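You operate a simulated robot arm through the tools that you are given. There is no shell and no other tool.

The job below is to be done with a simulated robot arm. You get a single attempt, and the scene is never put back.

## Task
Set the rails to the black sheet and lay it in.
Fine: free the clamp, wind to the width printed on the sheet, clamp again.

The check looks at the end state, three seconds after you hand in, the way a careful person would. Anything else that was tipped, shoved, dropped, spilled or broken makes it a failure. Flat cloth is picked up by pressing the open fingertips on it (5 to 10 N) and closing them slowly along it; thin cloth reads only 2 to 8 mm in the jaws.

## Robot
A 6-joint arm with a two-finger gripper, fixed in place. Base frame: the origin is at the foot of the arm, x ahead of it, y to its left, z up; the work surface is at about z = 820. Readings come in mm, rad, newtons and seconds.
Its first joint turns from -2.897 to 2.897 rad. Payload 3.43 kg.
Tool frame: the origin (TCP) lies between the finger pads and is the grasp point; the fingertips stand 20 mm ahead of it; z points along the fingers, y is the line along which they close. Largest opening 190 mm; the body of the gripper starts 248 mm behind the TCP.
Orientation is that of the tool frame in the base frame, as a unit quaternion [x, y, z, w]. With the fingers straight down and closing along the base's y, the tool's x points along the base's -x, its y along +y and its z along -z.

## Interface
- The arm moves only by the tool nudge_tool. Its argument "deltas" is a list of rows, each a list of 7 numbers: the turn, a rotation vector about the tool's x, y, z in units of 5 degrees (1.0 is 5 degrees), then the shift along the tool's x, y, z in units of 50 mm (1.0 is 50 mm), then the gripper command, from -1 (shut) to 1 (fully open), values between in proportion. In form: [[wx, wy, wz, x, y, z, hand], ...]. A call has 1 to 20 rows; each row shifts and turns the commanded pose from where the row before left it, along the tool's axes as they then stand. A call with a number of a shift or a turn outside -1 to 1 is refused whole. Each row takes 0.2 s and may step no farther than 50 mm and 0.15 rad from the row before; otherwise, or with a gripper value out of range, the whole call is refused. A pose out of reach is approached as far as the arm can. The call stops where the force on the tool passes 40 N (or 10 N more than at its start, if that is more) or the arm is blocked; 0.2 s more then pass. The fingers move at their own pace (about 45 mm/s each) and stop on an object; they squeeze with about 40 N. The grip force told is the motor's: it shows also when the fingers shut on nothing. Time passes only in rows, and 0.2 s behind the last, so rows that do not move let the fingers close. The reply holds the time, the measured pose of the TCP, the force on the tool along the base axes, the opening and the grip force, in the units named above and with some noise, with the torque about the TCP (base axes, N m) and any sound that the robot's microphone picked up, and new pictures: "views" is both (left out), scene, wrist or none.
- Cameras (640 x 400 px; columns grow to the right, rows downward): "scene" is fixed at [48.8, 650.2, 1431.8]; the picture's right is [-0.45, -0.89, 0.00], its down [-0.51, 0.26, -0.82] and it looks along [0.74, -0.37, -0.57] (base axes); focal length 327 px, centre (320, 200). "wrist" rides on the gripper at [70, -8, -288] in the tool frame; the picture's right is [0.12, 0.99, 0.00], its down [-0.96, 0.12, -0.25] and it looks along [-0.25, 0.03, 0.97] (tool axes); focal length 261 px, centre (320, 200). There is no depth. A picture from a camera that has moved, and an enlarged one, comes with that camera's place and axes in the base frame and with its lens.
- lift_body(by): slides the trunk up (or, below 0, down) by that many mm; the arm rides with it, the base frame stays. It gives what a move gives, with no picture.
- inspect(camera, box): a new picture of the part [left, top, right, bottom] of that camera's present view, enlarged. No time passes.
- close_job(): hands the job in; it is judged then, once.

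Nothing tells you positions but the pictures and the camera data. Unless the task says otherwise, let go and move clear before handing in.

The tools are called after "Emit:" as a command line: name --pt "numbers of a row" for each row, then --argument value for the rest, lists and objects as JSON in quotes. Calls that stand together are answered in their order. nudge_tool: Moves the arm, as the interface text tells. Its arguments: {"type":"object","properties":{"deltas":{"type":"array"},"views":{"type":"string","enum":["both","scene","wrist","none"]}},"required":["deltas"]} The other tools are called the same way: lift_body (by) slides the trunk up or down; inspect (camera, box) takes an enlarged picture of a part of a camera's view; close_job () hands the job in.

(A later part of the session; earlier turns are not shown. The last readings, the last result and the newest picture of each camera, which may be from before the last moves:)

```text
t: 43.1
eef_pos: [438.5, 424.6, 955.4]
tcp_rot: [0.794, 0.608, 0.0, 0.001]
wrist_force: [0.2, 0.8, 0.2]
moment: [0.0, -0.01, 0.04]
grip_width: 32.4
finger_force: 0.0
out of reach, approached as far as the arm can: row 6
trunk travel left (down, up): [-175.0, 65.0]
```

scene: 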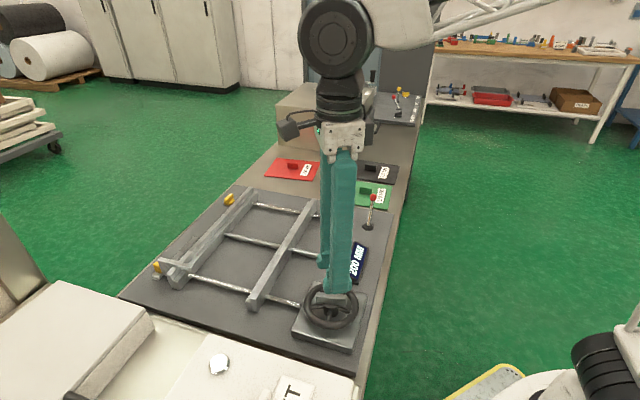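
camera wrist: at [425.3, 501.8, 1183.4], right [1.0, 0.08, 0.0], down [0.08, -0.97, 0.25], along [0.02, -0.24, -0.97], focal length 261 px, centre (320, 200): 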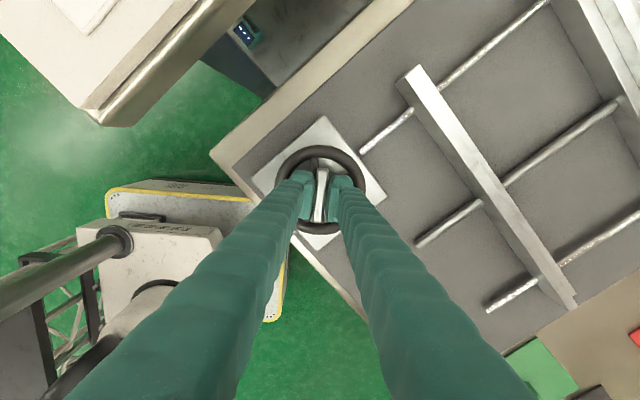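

Emit:
nudge_tool --pt "0 0 -1 0 0 0 -0.66" --pt "0 0 -1 0 0 0 -0.66" --pt "0 0 -1 0 0 0 -0.66" --pt "0 0 -1 0 0 0 -0.66" --pt "0 0 -1 0 0 0 -0.66" --pt "0 0 -1 0 0 0 -0.66" --pt "0 0 -1 0 0 0 -0.66" --pt "0 0 -1 0 0 0 -0.66" --pt "0 0 -1 0 0 0 -0.66" --pt "0 0 -1 0 0 0 -0.66" --pt "0 0 -1 0 0 0 -0.66" --pt "0 0 -1 0 0 0 -0.66" --pt "0 0 -1 0 0 0 -0.66" --pt "0 0 -1 0 0 0 -0.66" --pt "0 0 -1 0 0 0 -0.66" --pt "0 0 -1 0 0 0 -0.66" --views "none"

Emit:
nudge_tool --pt "0 0 -1 0 0 0 -0.66" --pt "0 0 -1 0 0 0 -0.66" --pt "0 0 -1 0 0 0 -0.66" --pt "0 0 -1 0 0 0 -0.66" --pt "0 0 -1 0 0 0 -0.66" --pt "0 0 -1 0 0 0 -0.66" --pt "0 0 -1 0 0 0 -0.66" --pt "0 0 -1 0 0 0 -0.66" --pt "0 0 -1 0 0 0 -0.66" --pt "0 0 -1 0 0 0 -0.66" --pt "0 0 -1 0 0 0 -0.66" --pt "0 0 -1 0 0 0 -0.66" --pt "0 0 -1 0 0 0 -0.66" --pt "0 0 -1 0 0 0 -0.66" --pt "0 0 -1 0 0 0 -0.66" --pt "0 0 -1 0 0 0 -0.66" --pt "0 0 0 0 0 0 -0.66" --views "wrist"

Emit:
inspect --camera "wrist" --box '[256, 120, 384, 220]'

```text
t: 46.5
eef_pos: [440.3, 424.5, 956.8]
tcp_rot: [0.217, 0.976, -0.001, 0.001]
wrist_force: [-0.2, 0.0, -0.6]
moment: [0.01, -0.01, -0.03]
grip_width: 32.2
finger_force: 0.1
trunk travel left (down, up): [-175.0, 65.0]
```

```text
t: 50.1
eef_pos: [439.3, 423.5, 954.9]
tcp_rot: [-0.461, 0.887, -0.001, 0.0]
wrist_force: [-0.9, -0.1, 0.1]
moment: [-0.01, -0.02, 0.0]
grip_width: 32.4
finger_force: 0.0
trunk travel left (down, up): [-175.0, 65.0]
camera wrist: at [405.0, 362.3, 1243.4], right [-0.88, 0.47, 0.0], down [0.46, 0.85, 0.25], along [0.12, 0.22, -0.97], focal length 261 px, centre (320, 200)
```

wrist: 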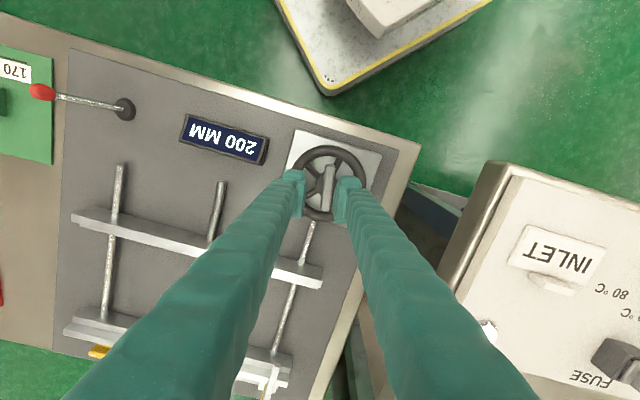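

```text
4.00 times, centred on (320, 170) of wrist
camera zoom: at [405.0, 362.3, 1243.4], right [-0.88, 0.47, 0.0], down [0.46, 0.85, 0.25], along [0.12, 0.22, -0.97], focal length 1043 px, centre (320, 320)
```

zoom: 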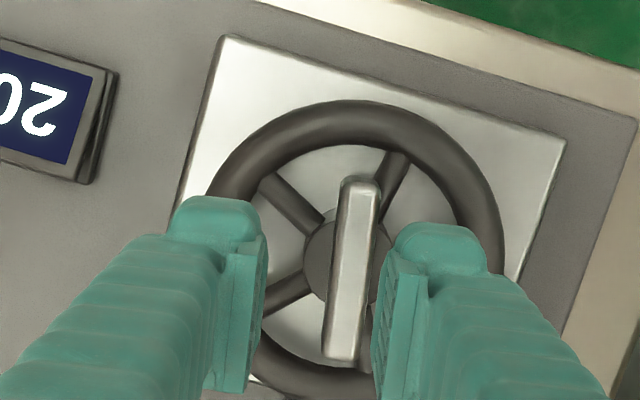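

The tool is at yaw 145° and lines up with the bar, and the display clearly reads 200. I'll shift onto the wheel axis (431.5, 431.5), descend and grip.

Emit:
nudge_tool --pt "0 0 0 -0.029 0.213 0 -0.66" --pt "0 0 0 0 0 0.5 -0.66" --pt "0 0 0 0 0 0.5 -0.66" --pt "0 0 0 0 0 0.18 -0.66" --pt "0 0 0 0 0 0 -0.66" --views "none"

Emit:
nudge_tool --pt "0 0 0 0 0 0 -0.8" --pt "0 0 0 0 0 0 -1" --pt "0 0 0 0 0 0 -1" --pt "0 0 0 0 0 0 -1" --views "wrist"

```text
t: 51.3
eef_pos: [432.2, 431.5, 898.1]
tcp_rot: [-0.46, 0.888, -0.001, 0.001]
wrist_force: [0.5, 0.4, 0.7]
moment: [0.01, 0.0, 0.0]
grip_width: 32.6
finger_force: 0.2
trunk travel left (down, up): [-175.0, 65.0]
```

```text
t: 52.3
eef_pos: [430.9, 431.7, 897.0]
tcp_rot: [-0.46, 0.888, -0.001, 0.0]
wrist_force: [-1.2, 1.1, -1.9]
moment: [0.02, -0.04, 0.01]
grip_width: 13.0
finger_force: 44.6
trunk travel left (down, up): [-175.0, 65.0]
camera wrist: at [397.3, 370.1, 1184.4], right [-0.88, 0.47, 0.0], down [0.46, 0.85, 0.25], along [0.12, 0.22, -0.97], focal length 261 px, centre (320, 200)
```

wrist: 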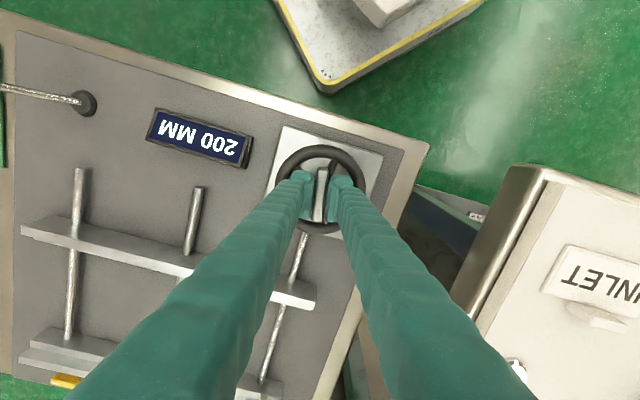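

Cleanly gripped with nearly zero side load. I'll wind 25°, then step finely to catch the change to 205.

Emit:
nudge_tool --pt "0 0 1 0 0 0 -1" --pt "0 0 1 0 0 0 -1" --pt "0 0 1 0 0 0 -1" --pt "0 0 1 0 0 0 -1" --pt "0 0 1 0 0 0 -1" --pt "0 0 0 0 0 0 -1" --views "wrist"

Emit:
inspect --camera "wrist" --box '[140, 140, 280, 230]'

Emit:
nudge_tool --pt "0 0 0.6 0 0 0 -1" --pt "0 0 0 0 0 0 -1" --views "none"

Emit:
inspect --camera "wrist" --box '[140, 140, 280, 230]'

```text
t: 53.7
eef_pos: [431.7, 432.0, 895.6]
tcp_rot: [-0.257, 0.966, -0.001, 0.0]
wrist_force: [1.3, 1.6, 9.5]
moment: [0.03, 0.01, 0.03]
grip_width: 13.3
finger_force: 45.5
trunk travel left (down, up): [-175.0, 65.0]
camera wrist: at [373.9, 389.9, 1184.2], right [-0.6, 0.8, 0.0], down [0.78, 0.58, 0.25], along [0.2, 0.15, -0.97], focal length 261 px, centre (320, 200)
```

wrist: 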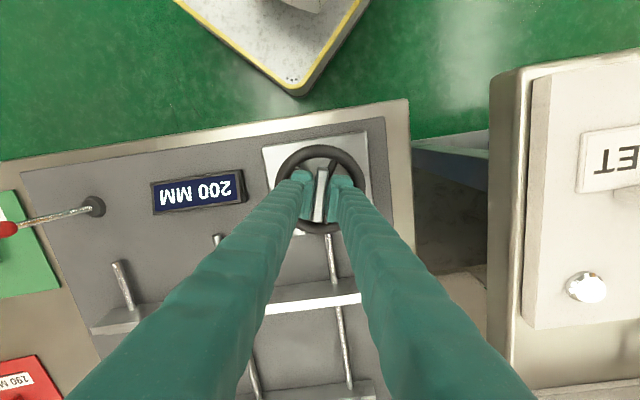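

```text
4.44 times, centred on (210, 185) of wrist
camera zoom: at [373.9, 389.9, 1184.2], right [-0.6, 0.8, 0.0], down [0.78, 0.58, 0.25], along [0.2, 0.15, -0.97], focal length 1158 px, centre (809, 267)
```

zoom: 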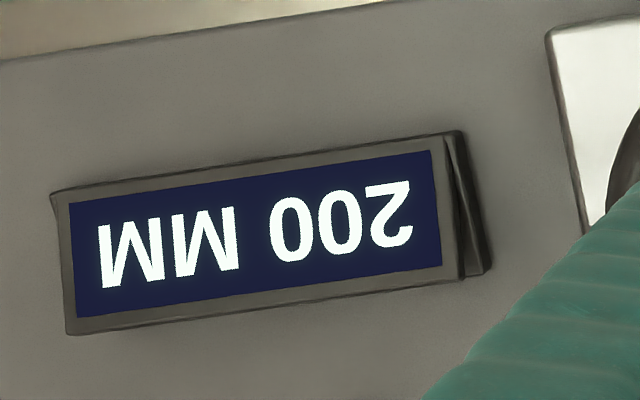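

```text
t: 54.3
eef_pos: [432.8, 431.6, 897.6]
tcp_rot: [-0.232, 0.973, -0.001, 0.0]
wrist_force: [3.8, 3.3, 11.8]
moment: [0.05, -0.1, 0.02]
grip_width: 12.9
finger_force: 44.5
trunk travel left (down, up): [-175.0, 65.0]
```

```text
4.44 times, centred on (210, 185) of wrist
camera zoom: at [371.8, 392.9, 1184.2], right [-0.55, 0.83, 0.0], down [0.81, 0.54, 0.25], along [0.21, 0.14, -0.97], focal length 1158 px, centre (809, 267)
```

zoom: 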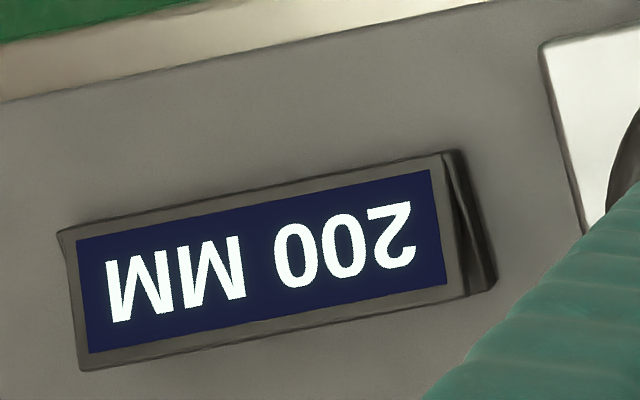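

Emit:
nudge_tool --pt "0 0 0.5 0 0 0 -1" --pt "0 0 0 0 0 0 -1" --views "none"

Emit:
inspect --camera "wrist" --box '[140, 140, 280, 230]'

Emit:
nudge_tool --pt "0 0 0.5 0 0 0 -1" --pt "0 0 0 0 0 0 -1" --views "none"

Emit:
inspect --camera "wrist" --box '[140, 140, 280, 230]'

Emit:
nudge_tool --pt "0 0 0.5 0 0 0 -1" --pt "0 0 0 0 0 0 -1" --views "none"

Emit:
inspect --camera "wrist" --box '[140, 140, 280, 230]'

```text
t: 54.9
eef_pos: [430.3, 431.7, 897.1]
tcp_rot: [-0.21, 0.978, 0.0, -0.001]
wrist_force: [3.8, 3.1, 11.4]
moment: [0.07, -0.08, -0.01]
grip_width: 13.3
finger_force: 45.1
trunk travel left (down, up): [-175.0, 65.0]
```

```text
4.44 times, centred on (210, 185) of wrist
camera zoom: at [370.2, 395.5, 1184.2], right [-0.52, 0.86, 0.0], down [0.83, 0.5, 0.25], along [0.21, 0.13, -0.97], focal length 1158 px, centre (809, 267)
```

zoom: 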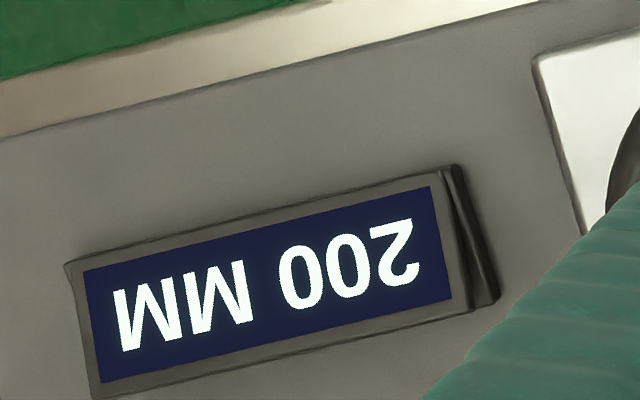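

```text
t: 55.5
eef_pos: [430.5, 430.6, 896.4]
tcp_rot: [-0.189, 0.982, -0.001, 0.0]
wrist_force: [5.3, 4.4, 10.0]
moment: [0.06, -0.1, -0.01]
grip_width: 13.1
finger_force: 44.7
trunk travel left (down, up): [-175.0, 65.0]
```

```text
4.44 times, centred on (210, 185) of wrist
camera zoom: at [368.7, 398.2, 1184.2], right [-0.48, 0.88, 0.0], down [0.85, 0.46, 0.25], along [0.22, 0.12, -0.97], focal length 1158 px, centre (809, 267)
```

zoom: 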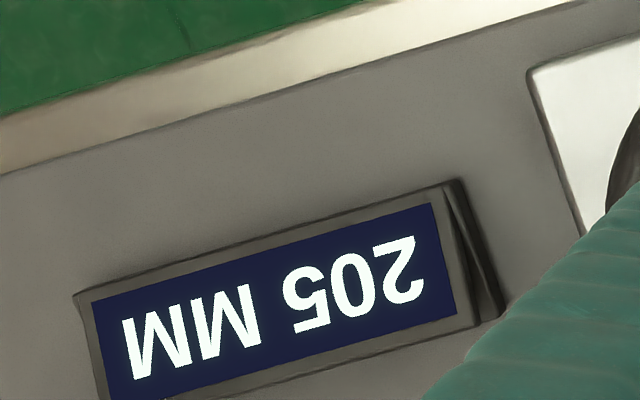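

```text
t: 56.1
eef_pos: [431.8, 431.3, 897.3]
tcp_rot: [-0.168, 0.986, -0.001, 0.0]
wrist_force: [5.5, 3.6, 9.7]
moment: [0.08, -0.1, 0.03]
grip_width: 12.9
finger_force: 45.8
trunk travel left (down, up): [-175.0, 65.0]
```

```text
4.44 times, centred on (210, 185) of wrist
camera zoom: at [367.3, 400.9, 1184.1], right [-0.44, 0.9, 0.0], down [0.87, 0.43, 0.25], along [0.22, 0.11, -0.97], focal length 1158 px, centre (809, 267)
```

zoom: 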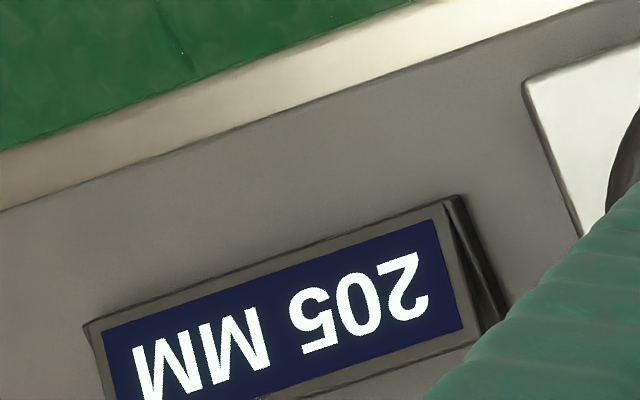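

The change to 205 came at about 202°, consistent with 5 mm per 45° and rounding to the nearest 5. To settle rounding versus truncation, I'll wind to about 244° and check the display.

Emit:
nudge_tool --pt "0 0 1 0 0 0 -1" --pt "0 0 1 0 0 0 -1" --pt "0 0 1 0 0 0 -1" --pt "0 0 1 0 0 0 -1" --pt "0 0 1 0 0 0 -1" --pt "0 0 1 0 0 0 -1" --pt "0 0 1 0 0 0 -1" --pt "0 0 0.6 0 0 0 -1" --pt "0 0 0 0 0 0 -1" --views "wrist"

Emit:
inspect --camera "scene" --box '[320, 220, 400, 300]'

```text
t: 58.1
eef_pos: [431.2, 432.7, 897.3]
tcp_rot: [0.162, 0.987, 0.0, 0.001]
wrist_force: [3.1, 1.3, 4.7]
moment: [-0.02, -0.04, 0.01]
grip_width: 13.2
finger_force: 44.5
trunk travel left (down, up): [-175.0, 65.0]
camera wrist: at [361.6, 446.6, 1184.0], right [0.21, 0.98, 0.0], down [0.95, -0.2, 0.25], along [0.24, -0.05, -0.97], focal length 261 px, centre (320, 200)
```

wrist: 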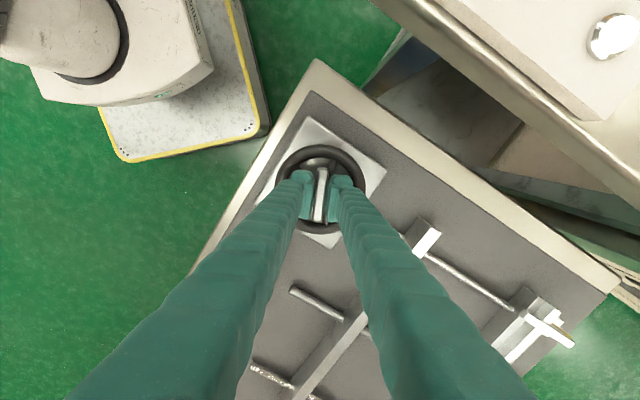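

```text
5.00 times, centred on (360, 260) of scene
camera zoom: at [48.8, 650.2, 1431.8], right [-0.45, -0.89, 0.0], down [-0.51, 0.26, -0.82], along [0.74, -0.37, -0.57], focal length 1636 px, centre (120, -100)
```

zoom: 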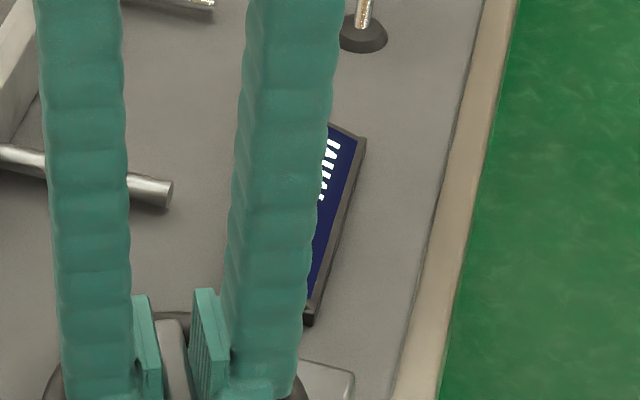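

I can't read the display from here, so I'll release, raise straight up and look.

Emit:
nudge_tool --pt "0 0 0 0 0 0 -0.8" --pt "0 0 0 0 0 0 -0.66" --pt "0 0 0 0 0 0 -0.66" --pt "0 0 0 0 0 -1 -0.66" --pt "0 0 0 0 0 -1 -0.66" --pt "0 0 0 0 0 -1 -0.66" --pt "0 0 0 0 0 -1 -0.66" --pt "0 0 0 0 0 0 -0.66" --views "scene"

Emit:
inspect --camera "scene" --box '[320, 220, 400, 300]'

Emit:
inspect --camera "scene" --box '[110, 180, 430, 380]'

```text
t: 59.9
eef_pos: [430.3, 431.7, 1096.8]
tcp_rot: [0.163, 0.987, -0.002, 0.001]
wrist_force: [0.0, 0.1, 0.5]
moment: [0.03, 0.01, 0.04]
grip_width: 32.3
finger_force: 0.2
trunk travel left (down, up): [-175.0, 65.0]
```

scene: 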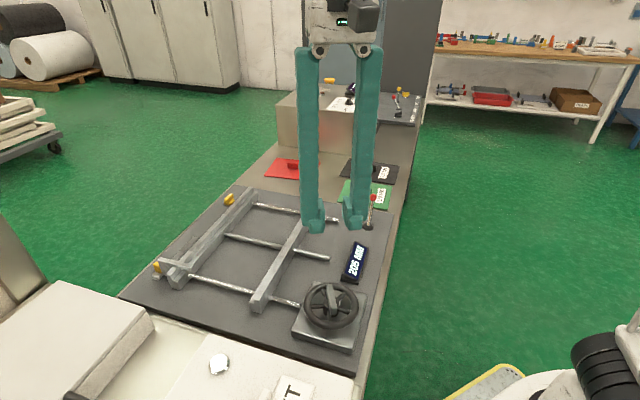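

```text
5.00 times, centred on (360, 260) of scene
camera zoom: at [48.8, 650.2, 1431.8], right [-0.45, -0.89, 0.0], down [-0.51, 0.26, -0.82], along [0.74, -0.37, -0.57], focal length 1636 px, centre (120, -100)
```

zoom: 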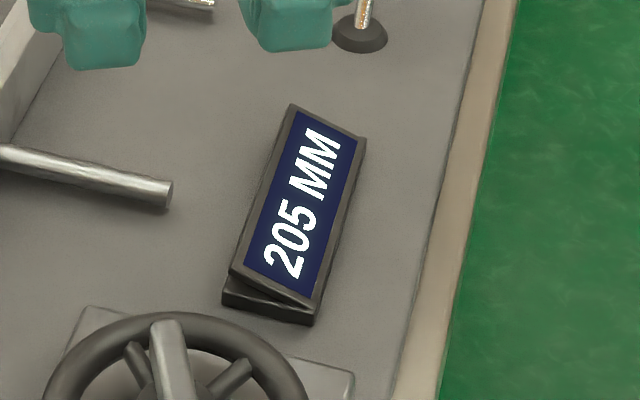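

```text
2.00 times, centred on (270, 280) of scene
camera zoom: at [48.8, 650.2, 1431.8], right [-0.45, -0.89, 0.0], down [-0.51, 0.26, -0.82], along [0.74, -0.37, -0.57], focal length 655 px, centre (420, 40)
```

zoom: 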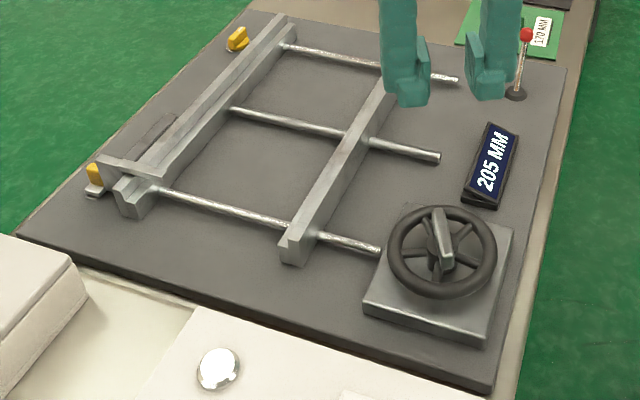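

Still 205 at 243.6°, so the display rounds to the nearest 5 and the pitch is 40 mm per turn. True 210 is therefore at 270° total, which is 26.4° more; I'll go back down and finish.

Emit:
nudge_tool --pt "0 0 0 0 0 1 -0.66" --pt "0 0 0 0 0 1 -0.66" --pt "0 0 0 0 0 1 -0.66" --pt "0 0 0 0 0 0.6 -0.66" --pt "0 0 0 0 0 0.38 -0.66" --pt "0 0 0 0 0 0 -0.66" --views "none"

Emit:
nudge_tool --pt "0 0 0 0 0 0 -0.8" --pt "0 0 0 0 0 0 -1" --pt "0 0 0 0 0 0 -1" --pt "0 0 0 0 0 0 -1" --views "none"

Emit:
nudge_tool --pt "0 0 1 0 0 0 -1" --pt "0 0 1 0 0 0 -1" --pt "0 0 1 0 0 0 -1" --pt "0 0 1 0 0 0 -1" --pt "0 0 1 0 0 0 -1" --pt "0 0 0.28 0 0 0 -1" --pt "0 0 0 0 0 0 -1" --pt "0 0 0 0 0 0 -1" --views "wrist"

```text
t: 61.3
eef_pos: [430.5, 432.3, 896.5]
tcp_rot: [0.162, 0.987, -0.001, 0.0]
wrist_force: [-0.2, -0.2, 0.4]
moment: [0.01, 0.01, 0.0]
grip_width: 32.3
finger_force: 0.1
trunk travel left (down, up): [-175.0, 65.0]
```

```text
t: 62.3
eef_pos: [430.2, 431.4, 898.4]
tcp_rot: [0.162, 0.987, -0.001, 0.0]
wrist_force: [-1.8, -4.4, -3.1]
moment: [-0.07, -0.01, 0.01]
grip_width: 12.8
finger_force: 44.6
trunk travel left (down, up): [-175.0, 65.0]
```

```text
t: 64.1
eef_pos: [431.8, 432.3, 898.5]
tcp_rot: [0.383, 0.924, 0.0, 0.001]
wrist_force: [-7.6, -1.1, -6.8]
moment: [0.0, 0.07, 0.0]
grip_width: 13.0
finger_force: 44.2
trunk travel left (down, up): [-175.0, 65.0]
camera wrist: at [374.7, 476.3, 1184.8], right [0.62, 0.79, 0.0], down [0.76, -0.6, 0.25], along [0.2, -0.15, -0.97], focal length 261 px, centre (320, 200)
```

wrist: 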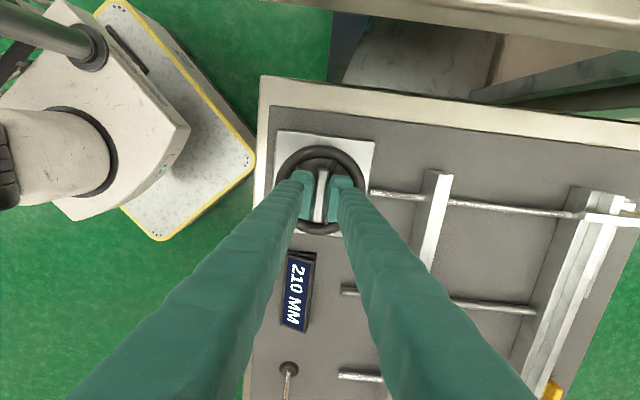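

The display reads 210 at exactly 270° of winding. I'll release the wheel, rise, and travel to above the lever knob at about (690, 152).

Emit:
nudge_tool --pt "0 0 0 0 0 0 -0.8" --pt "0 0 0 0 0 0 -0.66" --pt "0 0 0 0 0 0 -0.66" --pt "0 0 0 0 0 -0.9 -0.66" --pt "0 0 0 0 0 -0.9 -0.66" --pt "0 0 0 -0.951 -0.039 0 -0.37" --pt "0 0 0 -0.951 -0.039 0 -0.37" --pt "0 0 0 -0.951 -0.039 0 -0.37" --pt "0 0 0 -0.951 -0.039 0 -0.37" --pt "0 0 0 -0.951 -0.039 0 -0.37" --pt "0 0 0 -0.951 -0.039 0 -0.37" --pt "0 0 0 -0.951 -0.039 0 -0.37" --pt "0 0 0 -0.951 -0.039 0 -0.37" --pt "0 0 0 0 0 0 -0.37" --pt "0 0 0 0 0 0 -0.37" --views "both"

Emit:
inspect --camera "scene" --box '[110, 180, 430, 380]'

Emit:
inspect --camera "wrist" --box '[256, 120, 384, 220]'

```text
t: 67.3
eef_pos: [689.3, 151.2, 988.4]
tcp_rot: [0.384, 0.923, 0.0, 0.001]
wrist_force: [0.0, -0.8, 0.0]
moment: [-0.01, 0.02, 0.02]
grip_width: 59.8
finger_force: 0.0
trunk travel left (down, up): [-175.0, 65.0]
camera wrist: at [631.6, 195.6, 1275.7], right [0.62, 0.79, 0.0], down [0.76, -0.6, 0.25], along [0.2, -0.15, -0.97], focal length 261 px, centre (320, 200)
```

scene: 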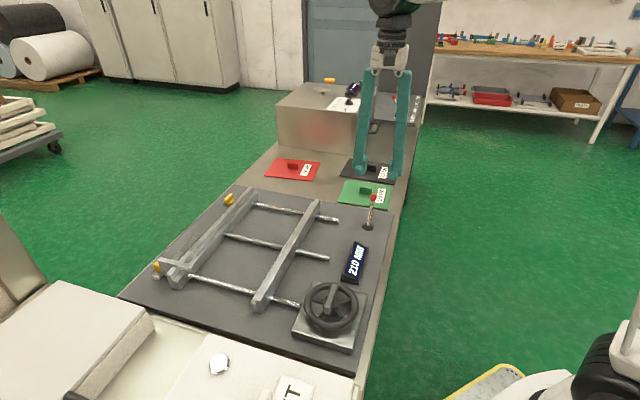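
wrist: 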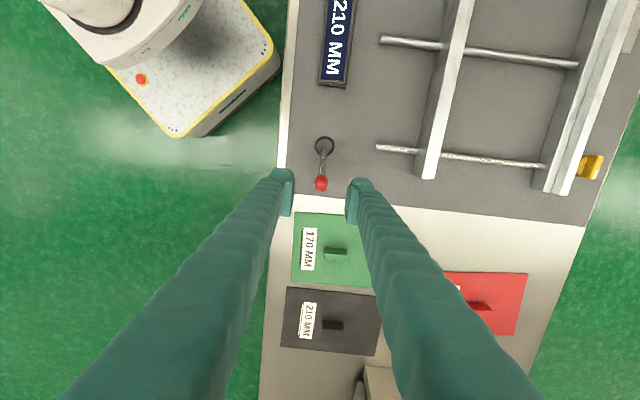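

```text
2.00 times, centred on (270, 280) of scene
camera zoom: at [48.8, 650.2, 1431.8], right [-0.45, -0.89, 0.0], down [-0.51, 0.26, -0.82], along [0.74, -0.37, -0.57], focal length 655 px, centre (420, 40)
```

zoom: 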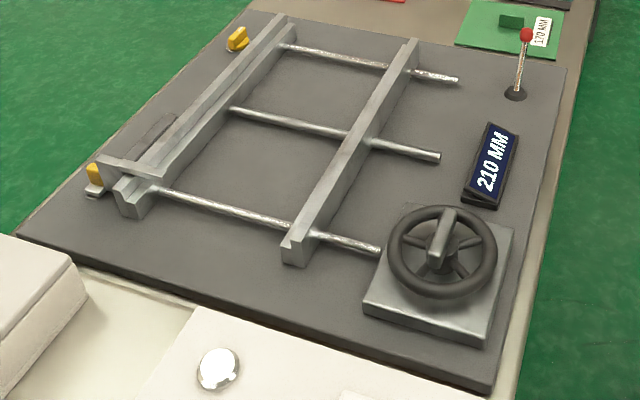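

```text
4.00 times, centred on (320, 170) of wrist
camera zoom: at [631.6, 195.6, 1275.7], right [0.62, 0.79, 0.0], down [0.76, -0.6, 0.25], along [0.2, -0.15, -0.97], focal length 1043 px, centre (320, 320)
```

zoom: 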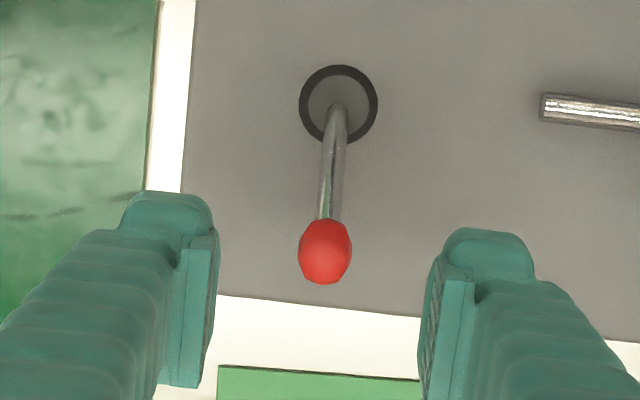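

The lever knob is now at about (693, 153, 888), mirroring its original clamped position (621, 223, 888). I'll grip it and swing it back along the arc.

Emit:
nudge_tool --pt "0 0 0 -0.02 0.06 0.7 -0.37" --pt "0 0 0 0 0 0.7 -0.37" --pt "0 0 0 0 0 0.6 -0.37" --pt "0 0 0 0 0 0 -0.37" --views "wrist"

Emit:
inspect --camera "wrist" --box '[256, 120, 384, 220]'

Emit:
inspect --camera "scene" --box '[330, 170, 410, 220]'

```text
t: 68.3
eef_pos: [691.4, 151.8, 888.4]
tcp_rot: [0.383, 0.924, -0.001, 0.002]
wrist_force: [-0.1, -0.8, -0.6]
moment: [0.02, -0.02, -0.01]
grip_width: 59.8
finger_force: 0.0
trunk travel left (down, up): [-175.0, 65.0]
camera wrist: at [634.7, 197.1, 1175.5], right [0.62, 0.79, 0.0], down [0.76, -0.6, 0.25], along [0.2, -0.15, -0.97], focal length 261 px, centre (320, 200)
```

wrist: 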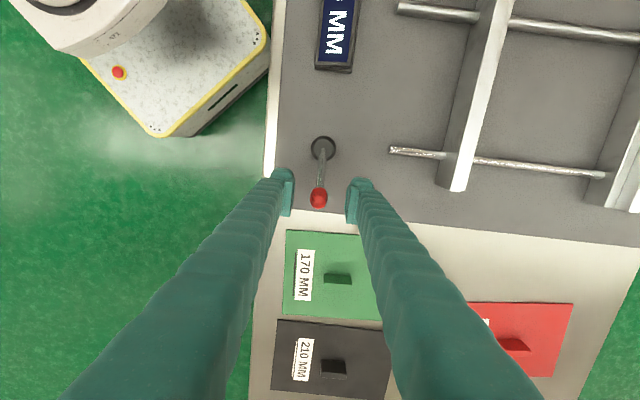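

```text
4.00 times, centred on (320, 170) of wrist
camera zoom: at [634.7, 197.1, 1175.5], right [0.62, 0.79, 0.0], down [0.76, -0.6, 0.25], along [0.2, -0.15, -0.97], focal length 1043 px, centre (320, 320)
```

zoom: 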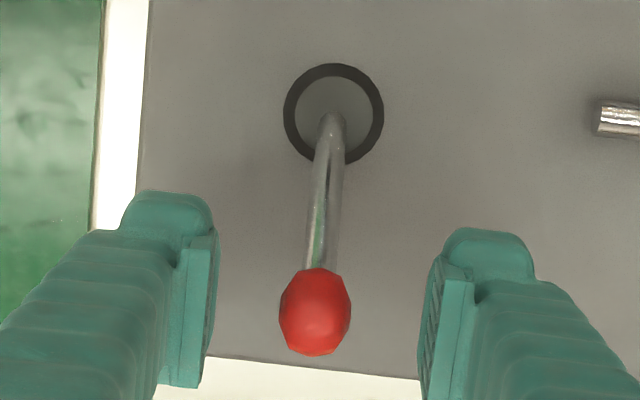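

```text
8.00 times, centred on (370, 195) of scene
camera zoom: at [48.8, 650.2, 1431.8], right [-0.45, -0.89, 0.0], down [-0.51, 0.26, -0.82], along [0.74, -0.37, -0.57], focal length 2618 px, centre (-80, 240)
```

zoom: 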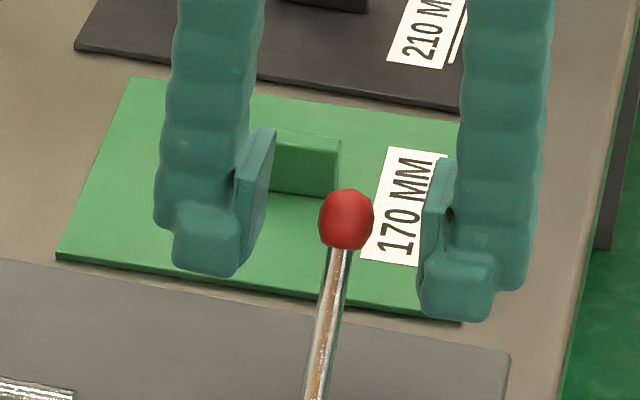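

The knob is right at the TCP. Closing and swinging back, first half.

Emit:
nudge_tool --pt "0 0 0 0 0 0 -0.8" --pt "0 0 0 0 0 0 -1" --pt "0 0 0 0 0 0 -1" --pt "0 0 0 0 0 0 -1" --pt "0 0 0 0 0 0 -1" --pt "0 0 0 0.1 0 -0.082 -1" --pt "0 0 0 0.1 0 -0.072 -1" --pt "0 0 0 0.2 0 -0.106 -1" --pt "0 0 0 0.2 0 -0.072 -1" --pt "0 0 0 0.2 0 -0.042 -1" --pt "0 0 0 0.2 0 -0.014 -1" --pt "0 0 0 0 0 0 -1" --views "wrist"

Emit:
inspect --camera "wrist" --box '[272, 140, 368, 220]'

Emit:
inspect --camera "scene" --box '[330, 180, 410, 230]'

```text
t: 70.4
eef_pos: [666.5, 175.6, 906.2]
tcp_rot: [0.382, 0.924, -0.003, 0.0]
wrist_force: [-4.1, -21.9, 2.4]
moment: [-0.72, -0.59, 0.02]
grip_width: 18.6
finger_force: 45.3
trunk travel left (down, up): [-175.0, 65.0]
stopped in row 10: the force on the tool passed its limit at 41 N (the readings are from after the stop); the commanded pose is now the measured one
camera wrist: at [610.8, 220.1, 1193.4], right [0.62, 0.79, 0.0], down [0.76, -0.6, 0.25], along [0.19, -0.16, -0.97], focal length 261 px, centre (320, 200)
```

wrist: 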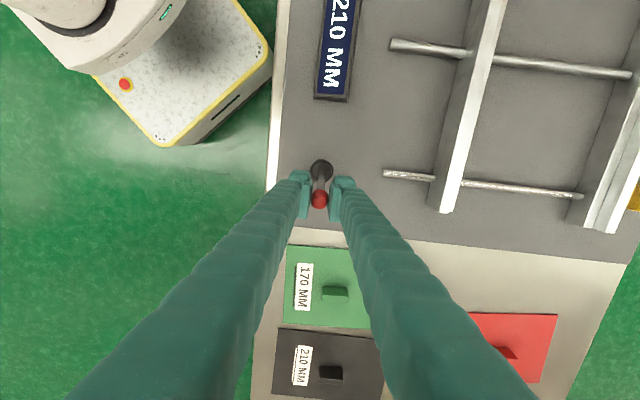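

```text
5.00 times, centred on (320, 180) of wrist
camera zoom: at [610.8, 220.1, 1193.4], right [0.62, 0.79, 0.0], down [0.76, -0.6, 0.25], along [0.19, -0.16, -0.97], focal length 1303 px, centre (320, 300)
```

zoom: 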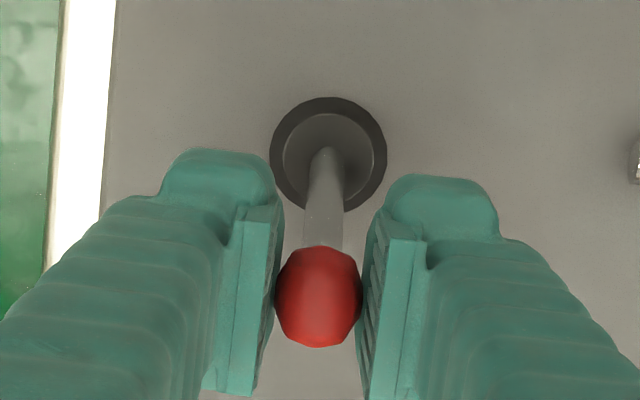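

```text
8.00 times, centred on (370, 205) of scene
camera zoom: at [48.8, 650.2, 1431.8], right [-0.45, -0.89, 0.0], down [-0.51, 0.26, -0.82], along [0.74, -0.37, -0.57], focal length 2618 px, centre (-80, 160)
```

zoom: 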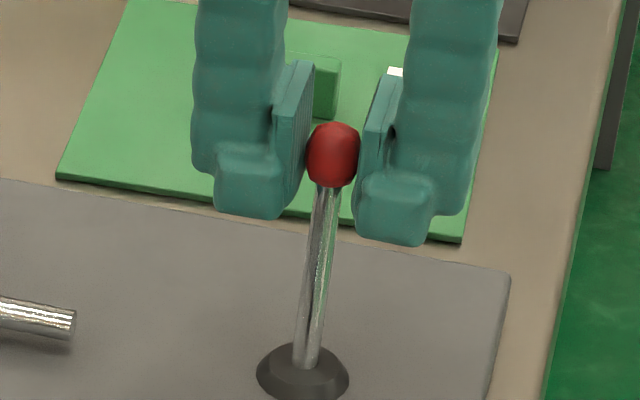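

The swing stopped midway at the force limit because of sideways load. The knob is still gripped, so I'll relieve the side load by about 1.2 mm and continue with smaller steps.

Emit:
nudge_tool --pt "0 0 0 0 -0.03 0 -1" --pt "0 0 0 0.1 0 -0.02 -1" --pt "0 0 0 0.1 0 -0.015 -1" --pt "0 0 0 0.1 0 -0.01 -1" --pt "0 0 0 0.1 0 0 -1" --pt "0 0 0 0.1 0 0.01 -1" --pt "0 0 0 0.1 0 0.015 -1" --pt "0 0 0 0 0 0 -1" --views "wrist"

Emit:
inspect --camera "wrist" --box '[272, 140, 368, 220]'

Emit:
inspect --camera "scene" --box '[330, 180, 410, 230]'

```text
t: 72.2
eef_pos: [645.4, 196.9, 907.1]
tcp_rot: [0.383, 0.924, -0.001, 0.0]
wrist_force: [3.8, -15.9, 2.2]
moment: [-0.98, -0.82, -0.06]
grip_width: 18.7
finger_force: 44.0
trunk travel left (down, up): [-175.0, 65.0]
camera wrist: at [589.3, 240.8, 1194.3], right [0.62, 0.79, 0.0], down [0.76, -0.6, 0.25], along [0.19, -0.16, -0.97], focal length 261 px, centre (320, 200)
```

wrist: 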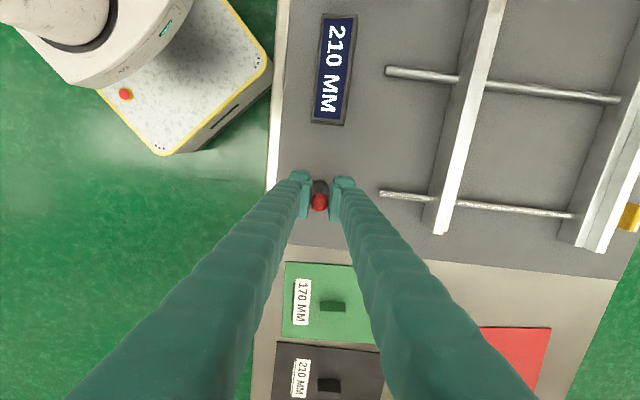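

```text
5.00 times, centred on (320, 180) of wrist
camera zoom: at [589.3, 240.8, 1194.3], right [0.62, 0.79, 0.0], down [0.76, -0.6, 0.25], along [0.19, -0.16, -0.97], focal length 1303 px, centre (320, 300)
```

zoom: 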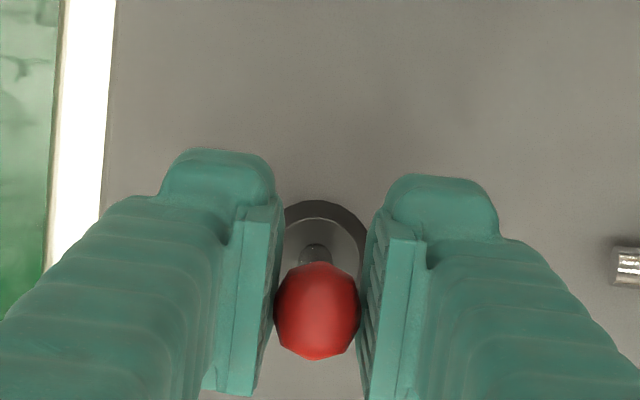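

```text
8.00 times, centred on (370, 205) of scene
camera zoom: at [48.8, 650.2, 1431.8], right [-0.45, -0.89, 0.0], down [-0.51, 0.26, -0.82], along [0.74, -0.37, -0.57], focal length 2618 px, centre (-80, 160)
```

zoom: 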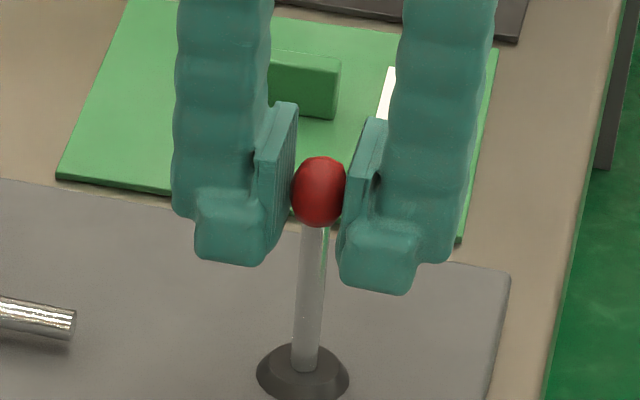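

Emit:
nudge_tool --pt "0 0 0 0.1 0 0.014 -1" --pt "0 0 0 0.1 0 0.02 -1" --pt "0 0 0 0.1 0 0.026 -1" --pt "0 0 0 0.1 0 0.036 -1" --pt "0 0 0 0.1 0 0.044 -1" --pt "0 0 0 0.1 0 0.052 -1" --pt "0 0 0 0 0 0 -1" --views "wrist"

Emit:
inspect --camera "wrist" --box '[272, 140, 368, 220]'

Emit:
inspect --camera "scene" --box '[320, 180, 416, 240]'

```text
t: 73.8
eef_pos: [624.8, 217.1, 897.7]
tcp_rot: [0.384, 0.924, -0.001, 0.001]
wrist_force: [9.2, -6.3, 11.0]
moment: [-0.95, -1.04, -0.02]
grip_width: 18.5
finger_force: 44.9
trunk travel left (down, up): [-175.0, 65.0]
camera wrist: at [567.5, 262.3, 1184.5], right [0.62, 0.79, 0.0], down [0.76, -0.6, 0.25], along [0.2, -0.16, -0.97], focal length 261 px, centre (320, 200)
```

wrist: 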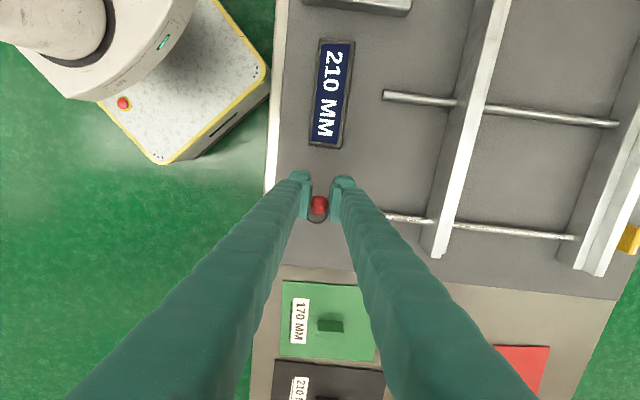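

```text
5.00 times, centred on (320, 180) of wrist
camera zoom: at [567.5, 262.3, 1184.5], right [0.62, 0.79, 0.0], down [0.76, -0.6, 0.25], along [0.2, -0.16, -0.97], focal length 1303 px, centre (320, 300)
```

zoom: 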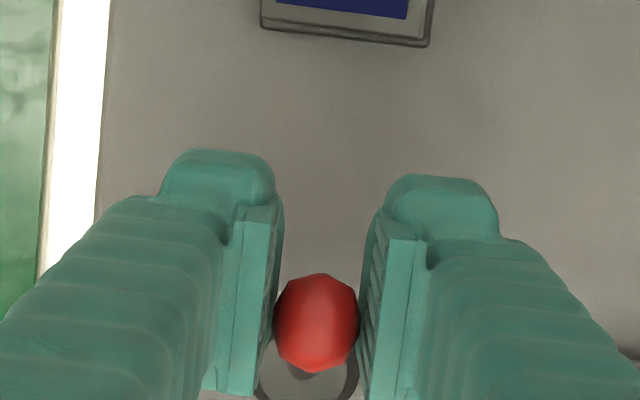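

```text
6.67 times, centred on (368, 210) of scene
camera zoom: at [48.8, 650.2, 1431.8], right [-0.45, -0.89, 0.0], down [-0.51, 0.26, -0.82], along [0.74, -0.37, -0.57], focal length 2182 px, centre (0, 133)
```

zoom: 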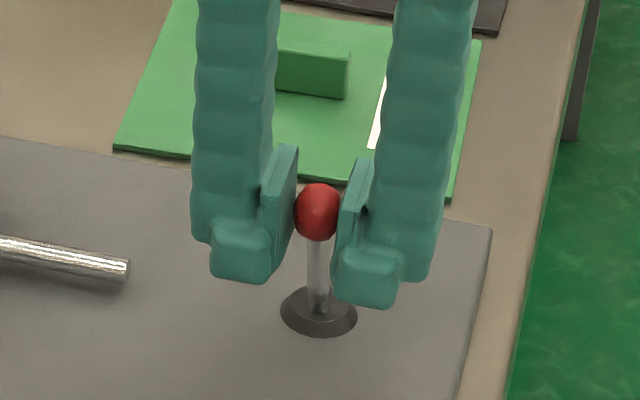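

Emit:
nudge_tool --pt "0 0 0 0.1 0 0.05 -1" --pt "0 0 0 0.1 0 0.06 -1" --pt "0 0 0 0.1 0 0.07 -1" --pt "0 0 0 0.1 0 0.08 -1" --pt "0 0 0 0 0 0 -1" --views "wrist"

Emit:
inspect --camera "wrist" --box '[272, 140, 368, 220]'

Emit:
inspect --camera "scene" --box '[320, 180, 416, 240]'

```text
t: 75.0
eef_pos: [611.0, 231.6, 884.5]
tcp_rot: [0.383, 0.924, -0.002, 0.001]
wrist_force: [29.9, -16.7, 17.8]
moment: [-0.24, -0.34, 0.03]
grip_width: 19.0
finger_force: 45.0
trunk travel left (down, up): [-175.0, 65.0]
camera wrist: at [553.9, 275.7, 1171.3], right [0.62, 0.79, 0.0], down [0.76, -0.6, 0.25], along [0.2, -0.16, -0.97], focal length 261 px, centre (320, 200)
```

wrist: 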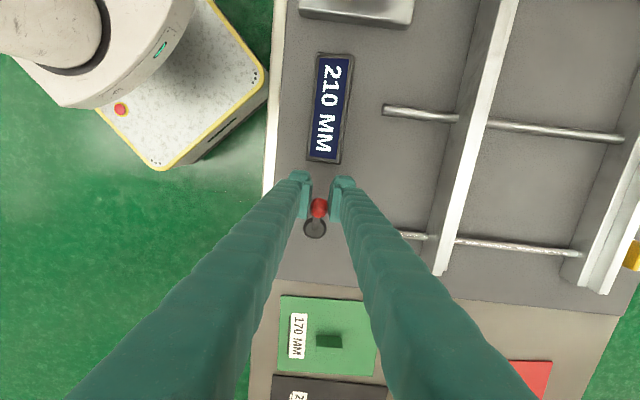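

```text
5.00 times, centred on (320, 180) of wrist
camera zoom: at [553.9, 275.7, 1171.3], right [0.62, 0.79, 0.0], down [0.76, -0.6, 0.25], along [0.2, -0.16, -0.97], focal length 1303 px, centre (320, 300)
```

zoom: 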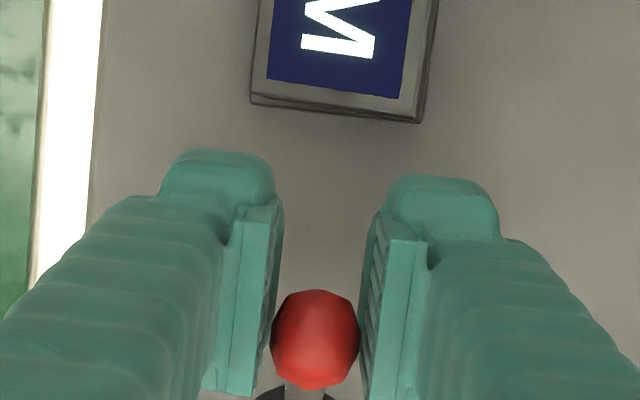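

```text
6.67 times, centred on (368, 210) of scene
camera zoom: at [48.8, 650.2, 1431.8], right [-0.45, -0.89, 0.0], down [-0.51, 0.26, -0.82], along [0.74, -0.37, -0.57], focal length 2182 px, centre (0, 133)
```

zoom: 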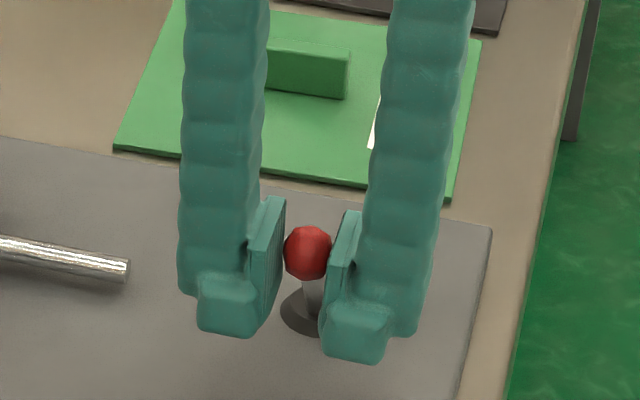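

The knob is back exactly where it started in the scene view, and resistance rose to 34 N at the end stop. I'll release and rise to confirm.

Emit:
nudge_tool --pt "0 0 0 0 0 0 -0.8" --pt "0 0 0 0 0 0 -0.37" --pt "0 0 0 0 0 0 -0.37" --pt "0 0 0 0 0 -0.8 -0.37" --pt "0 0 0 0 0 -0.9 -0.37" --pt "0 0 0 0 0 -0.9 -0.37" --pt "0 0 0 0 0 0 -0.37" --views "both"

Emit:
inspect --camera "scene" --box '[320, 180, 416, 240]'

Emit:
inspect --camera "wrist" --box '[380, 0, 640, 260]'

```text
t: 76.6
eef_pos: [608.0, 231.3, 1014.1]
tcp_rot: [0.382, 0.924, -0.002, 0.0]
wrist_force: [-0.1, -0.4, -0.1]
moment: [0.04, -0.01, 0.0]
grip_width: 59.9
finger_force: 0.0
trunk travel left (down, up): [-175.0, 65.0]
camera wrist: at [552.8, 276.7, 1301.2], right [0.62, 0.79, 0.0], down [0.76, -0.6, 0.25], along [0.19, -0.16, -0.97], focal length 261 px, centre (320, 200)
```

scene: 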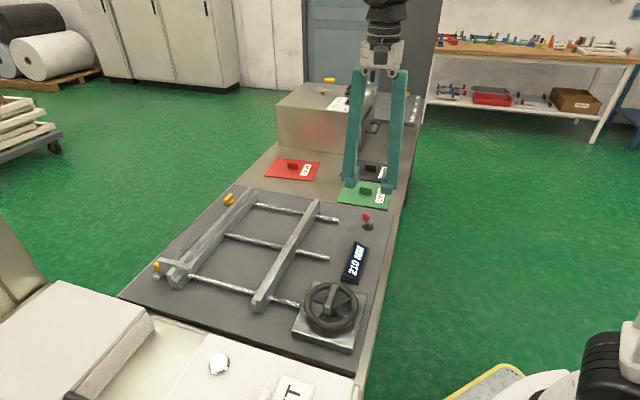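
wrist: 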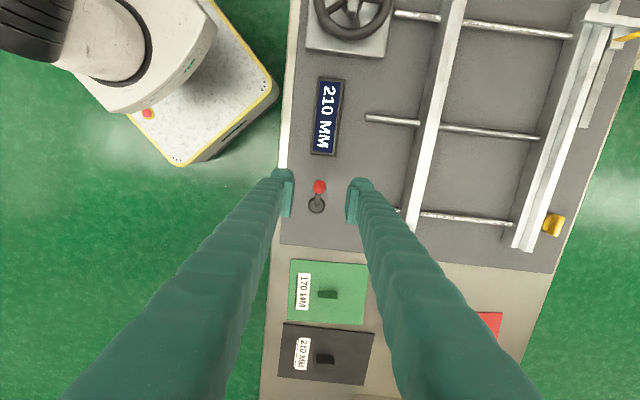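

```text
6.67 times, centred on (368, 210) of scene
camera zoom: at [48.8, 650.2, 1431.8], right [-0.45, -0.89, 0.0], down [-0.51, 0.26, -0.82], along [0.74, -0.37, -0.57], focal length 2182 px, centre (0, 133)
```

zoom: 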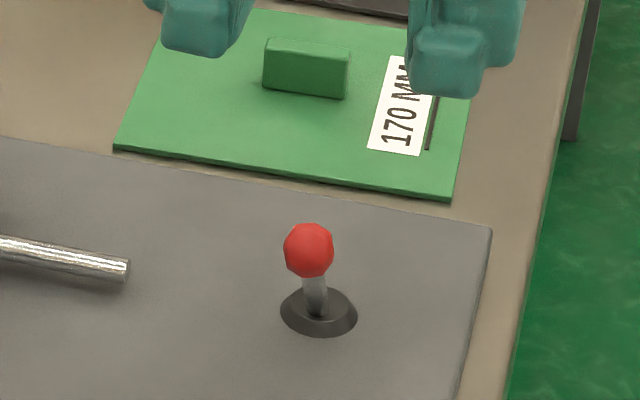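

```text
1.54 times, centred on (510, 130) of wrist
camera zoom: at [552.8, 276.7, 1301.2], right [0.62, 0.79, 0.0], down [0.76, -0.6, 0.25], along [0.19, -0.16, -0.97], focal length 401 px, centre (28, 308)
```

zoom: 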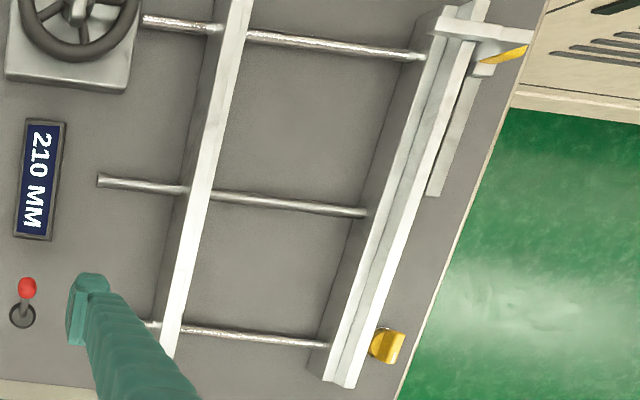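

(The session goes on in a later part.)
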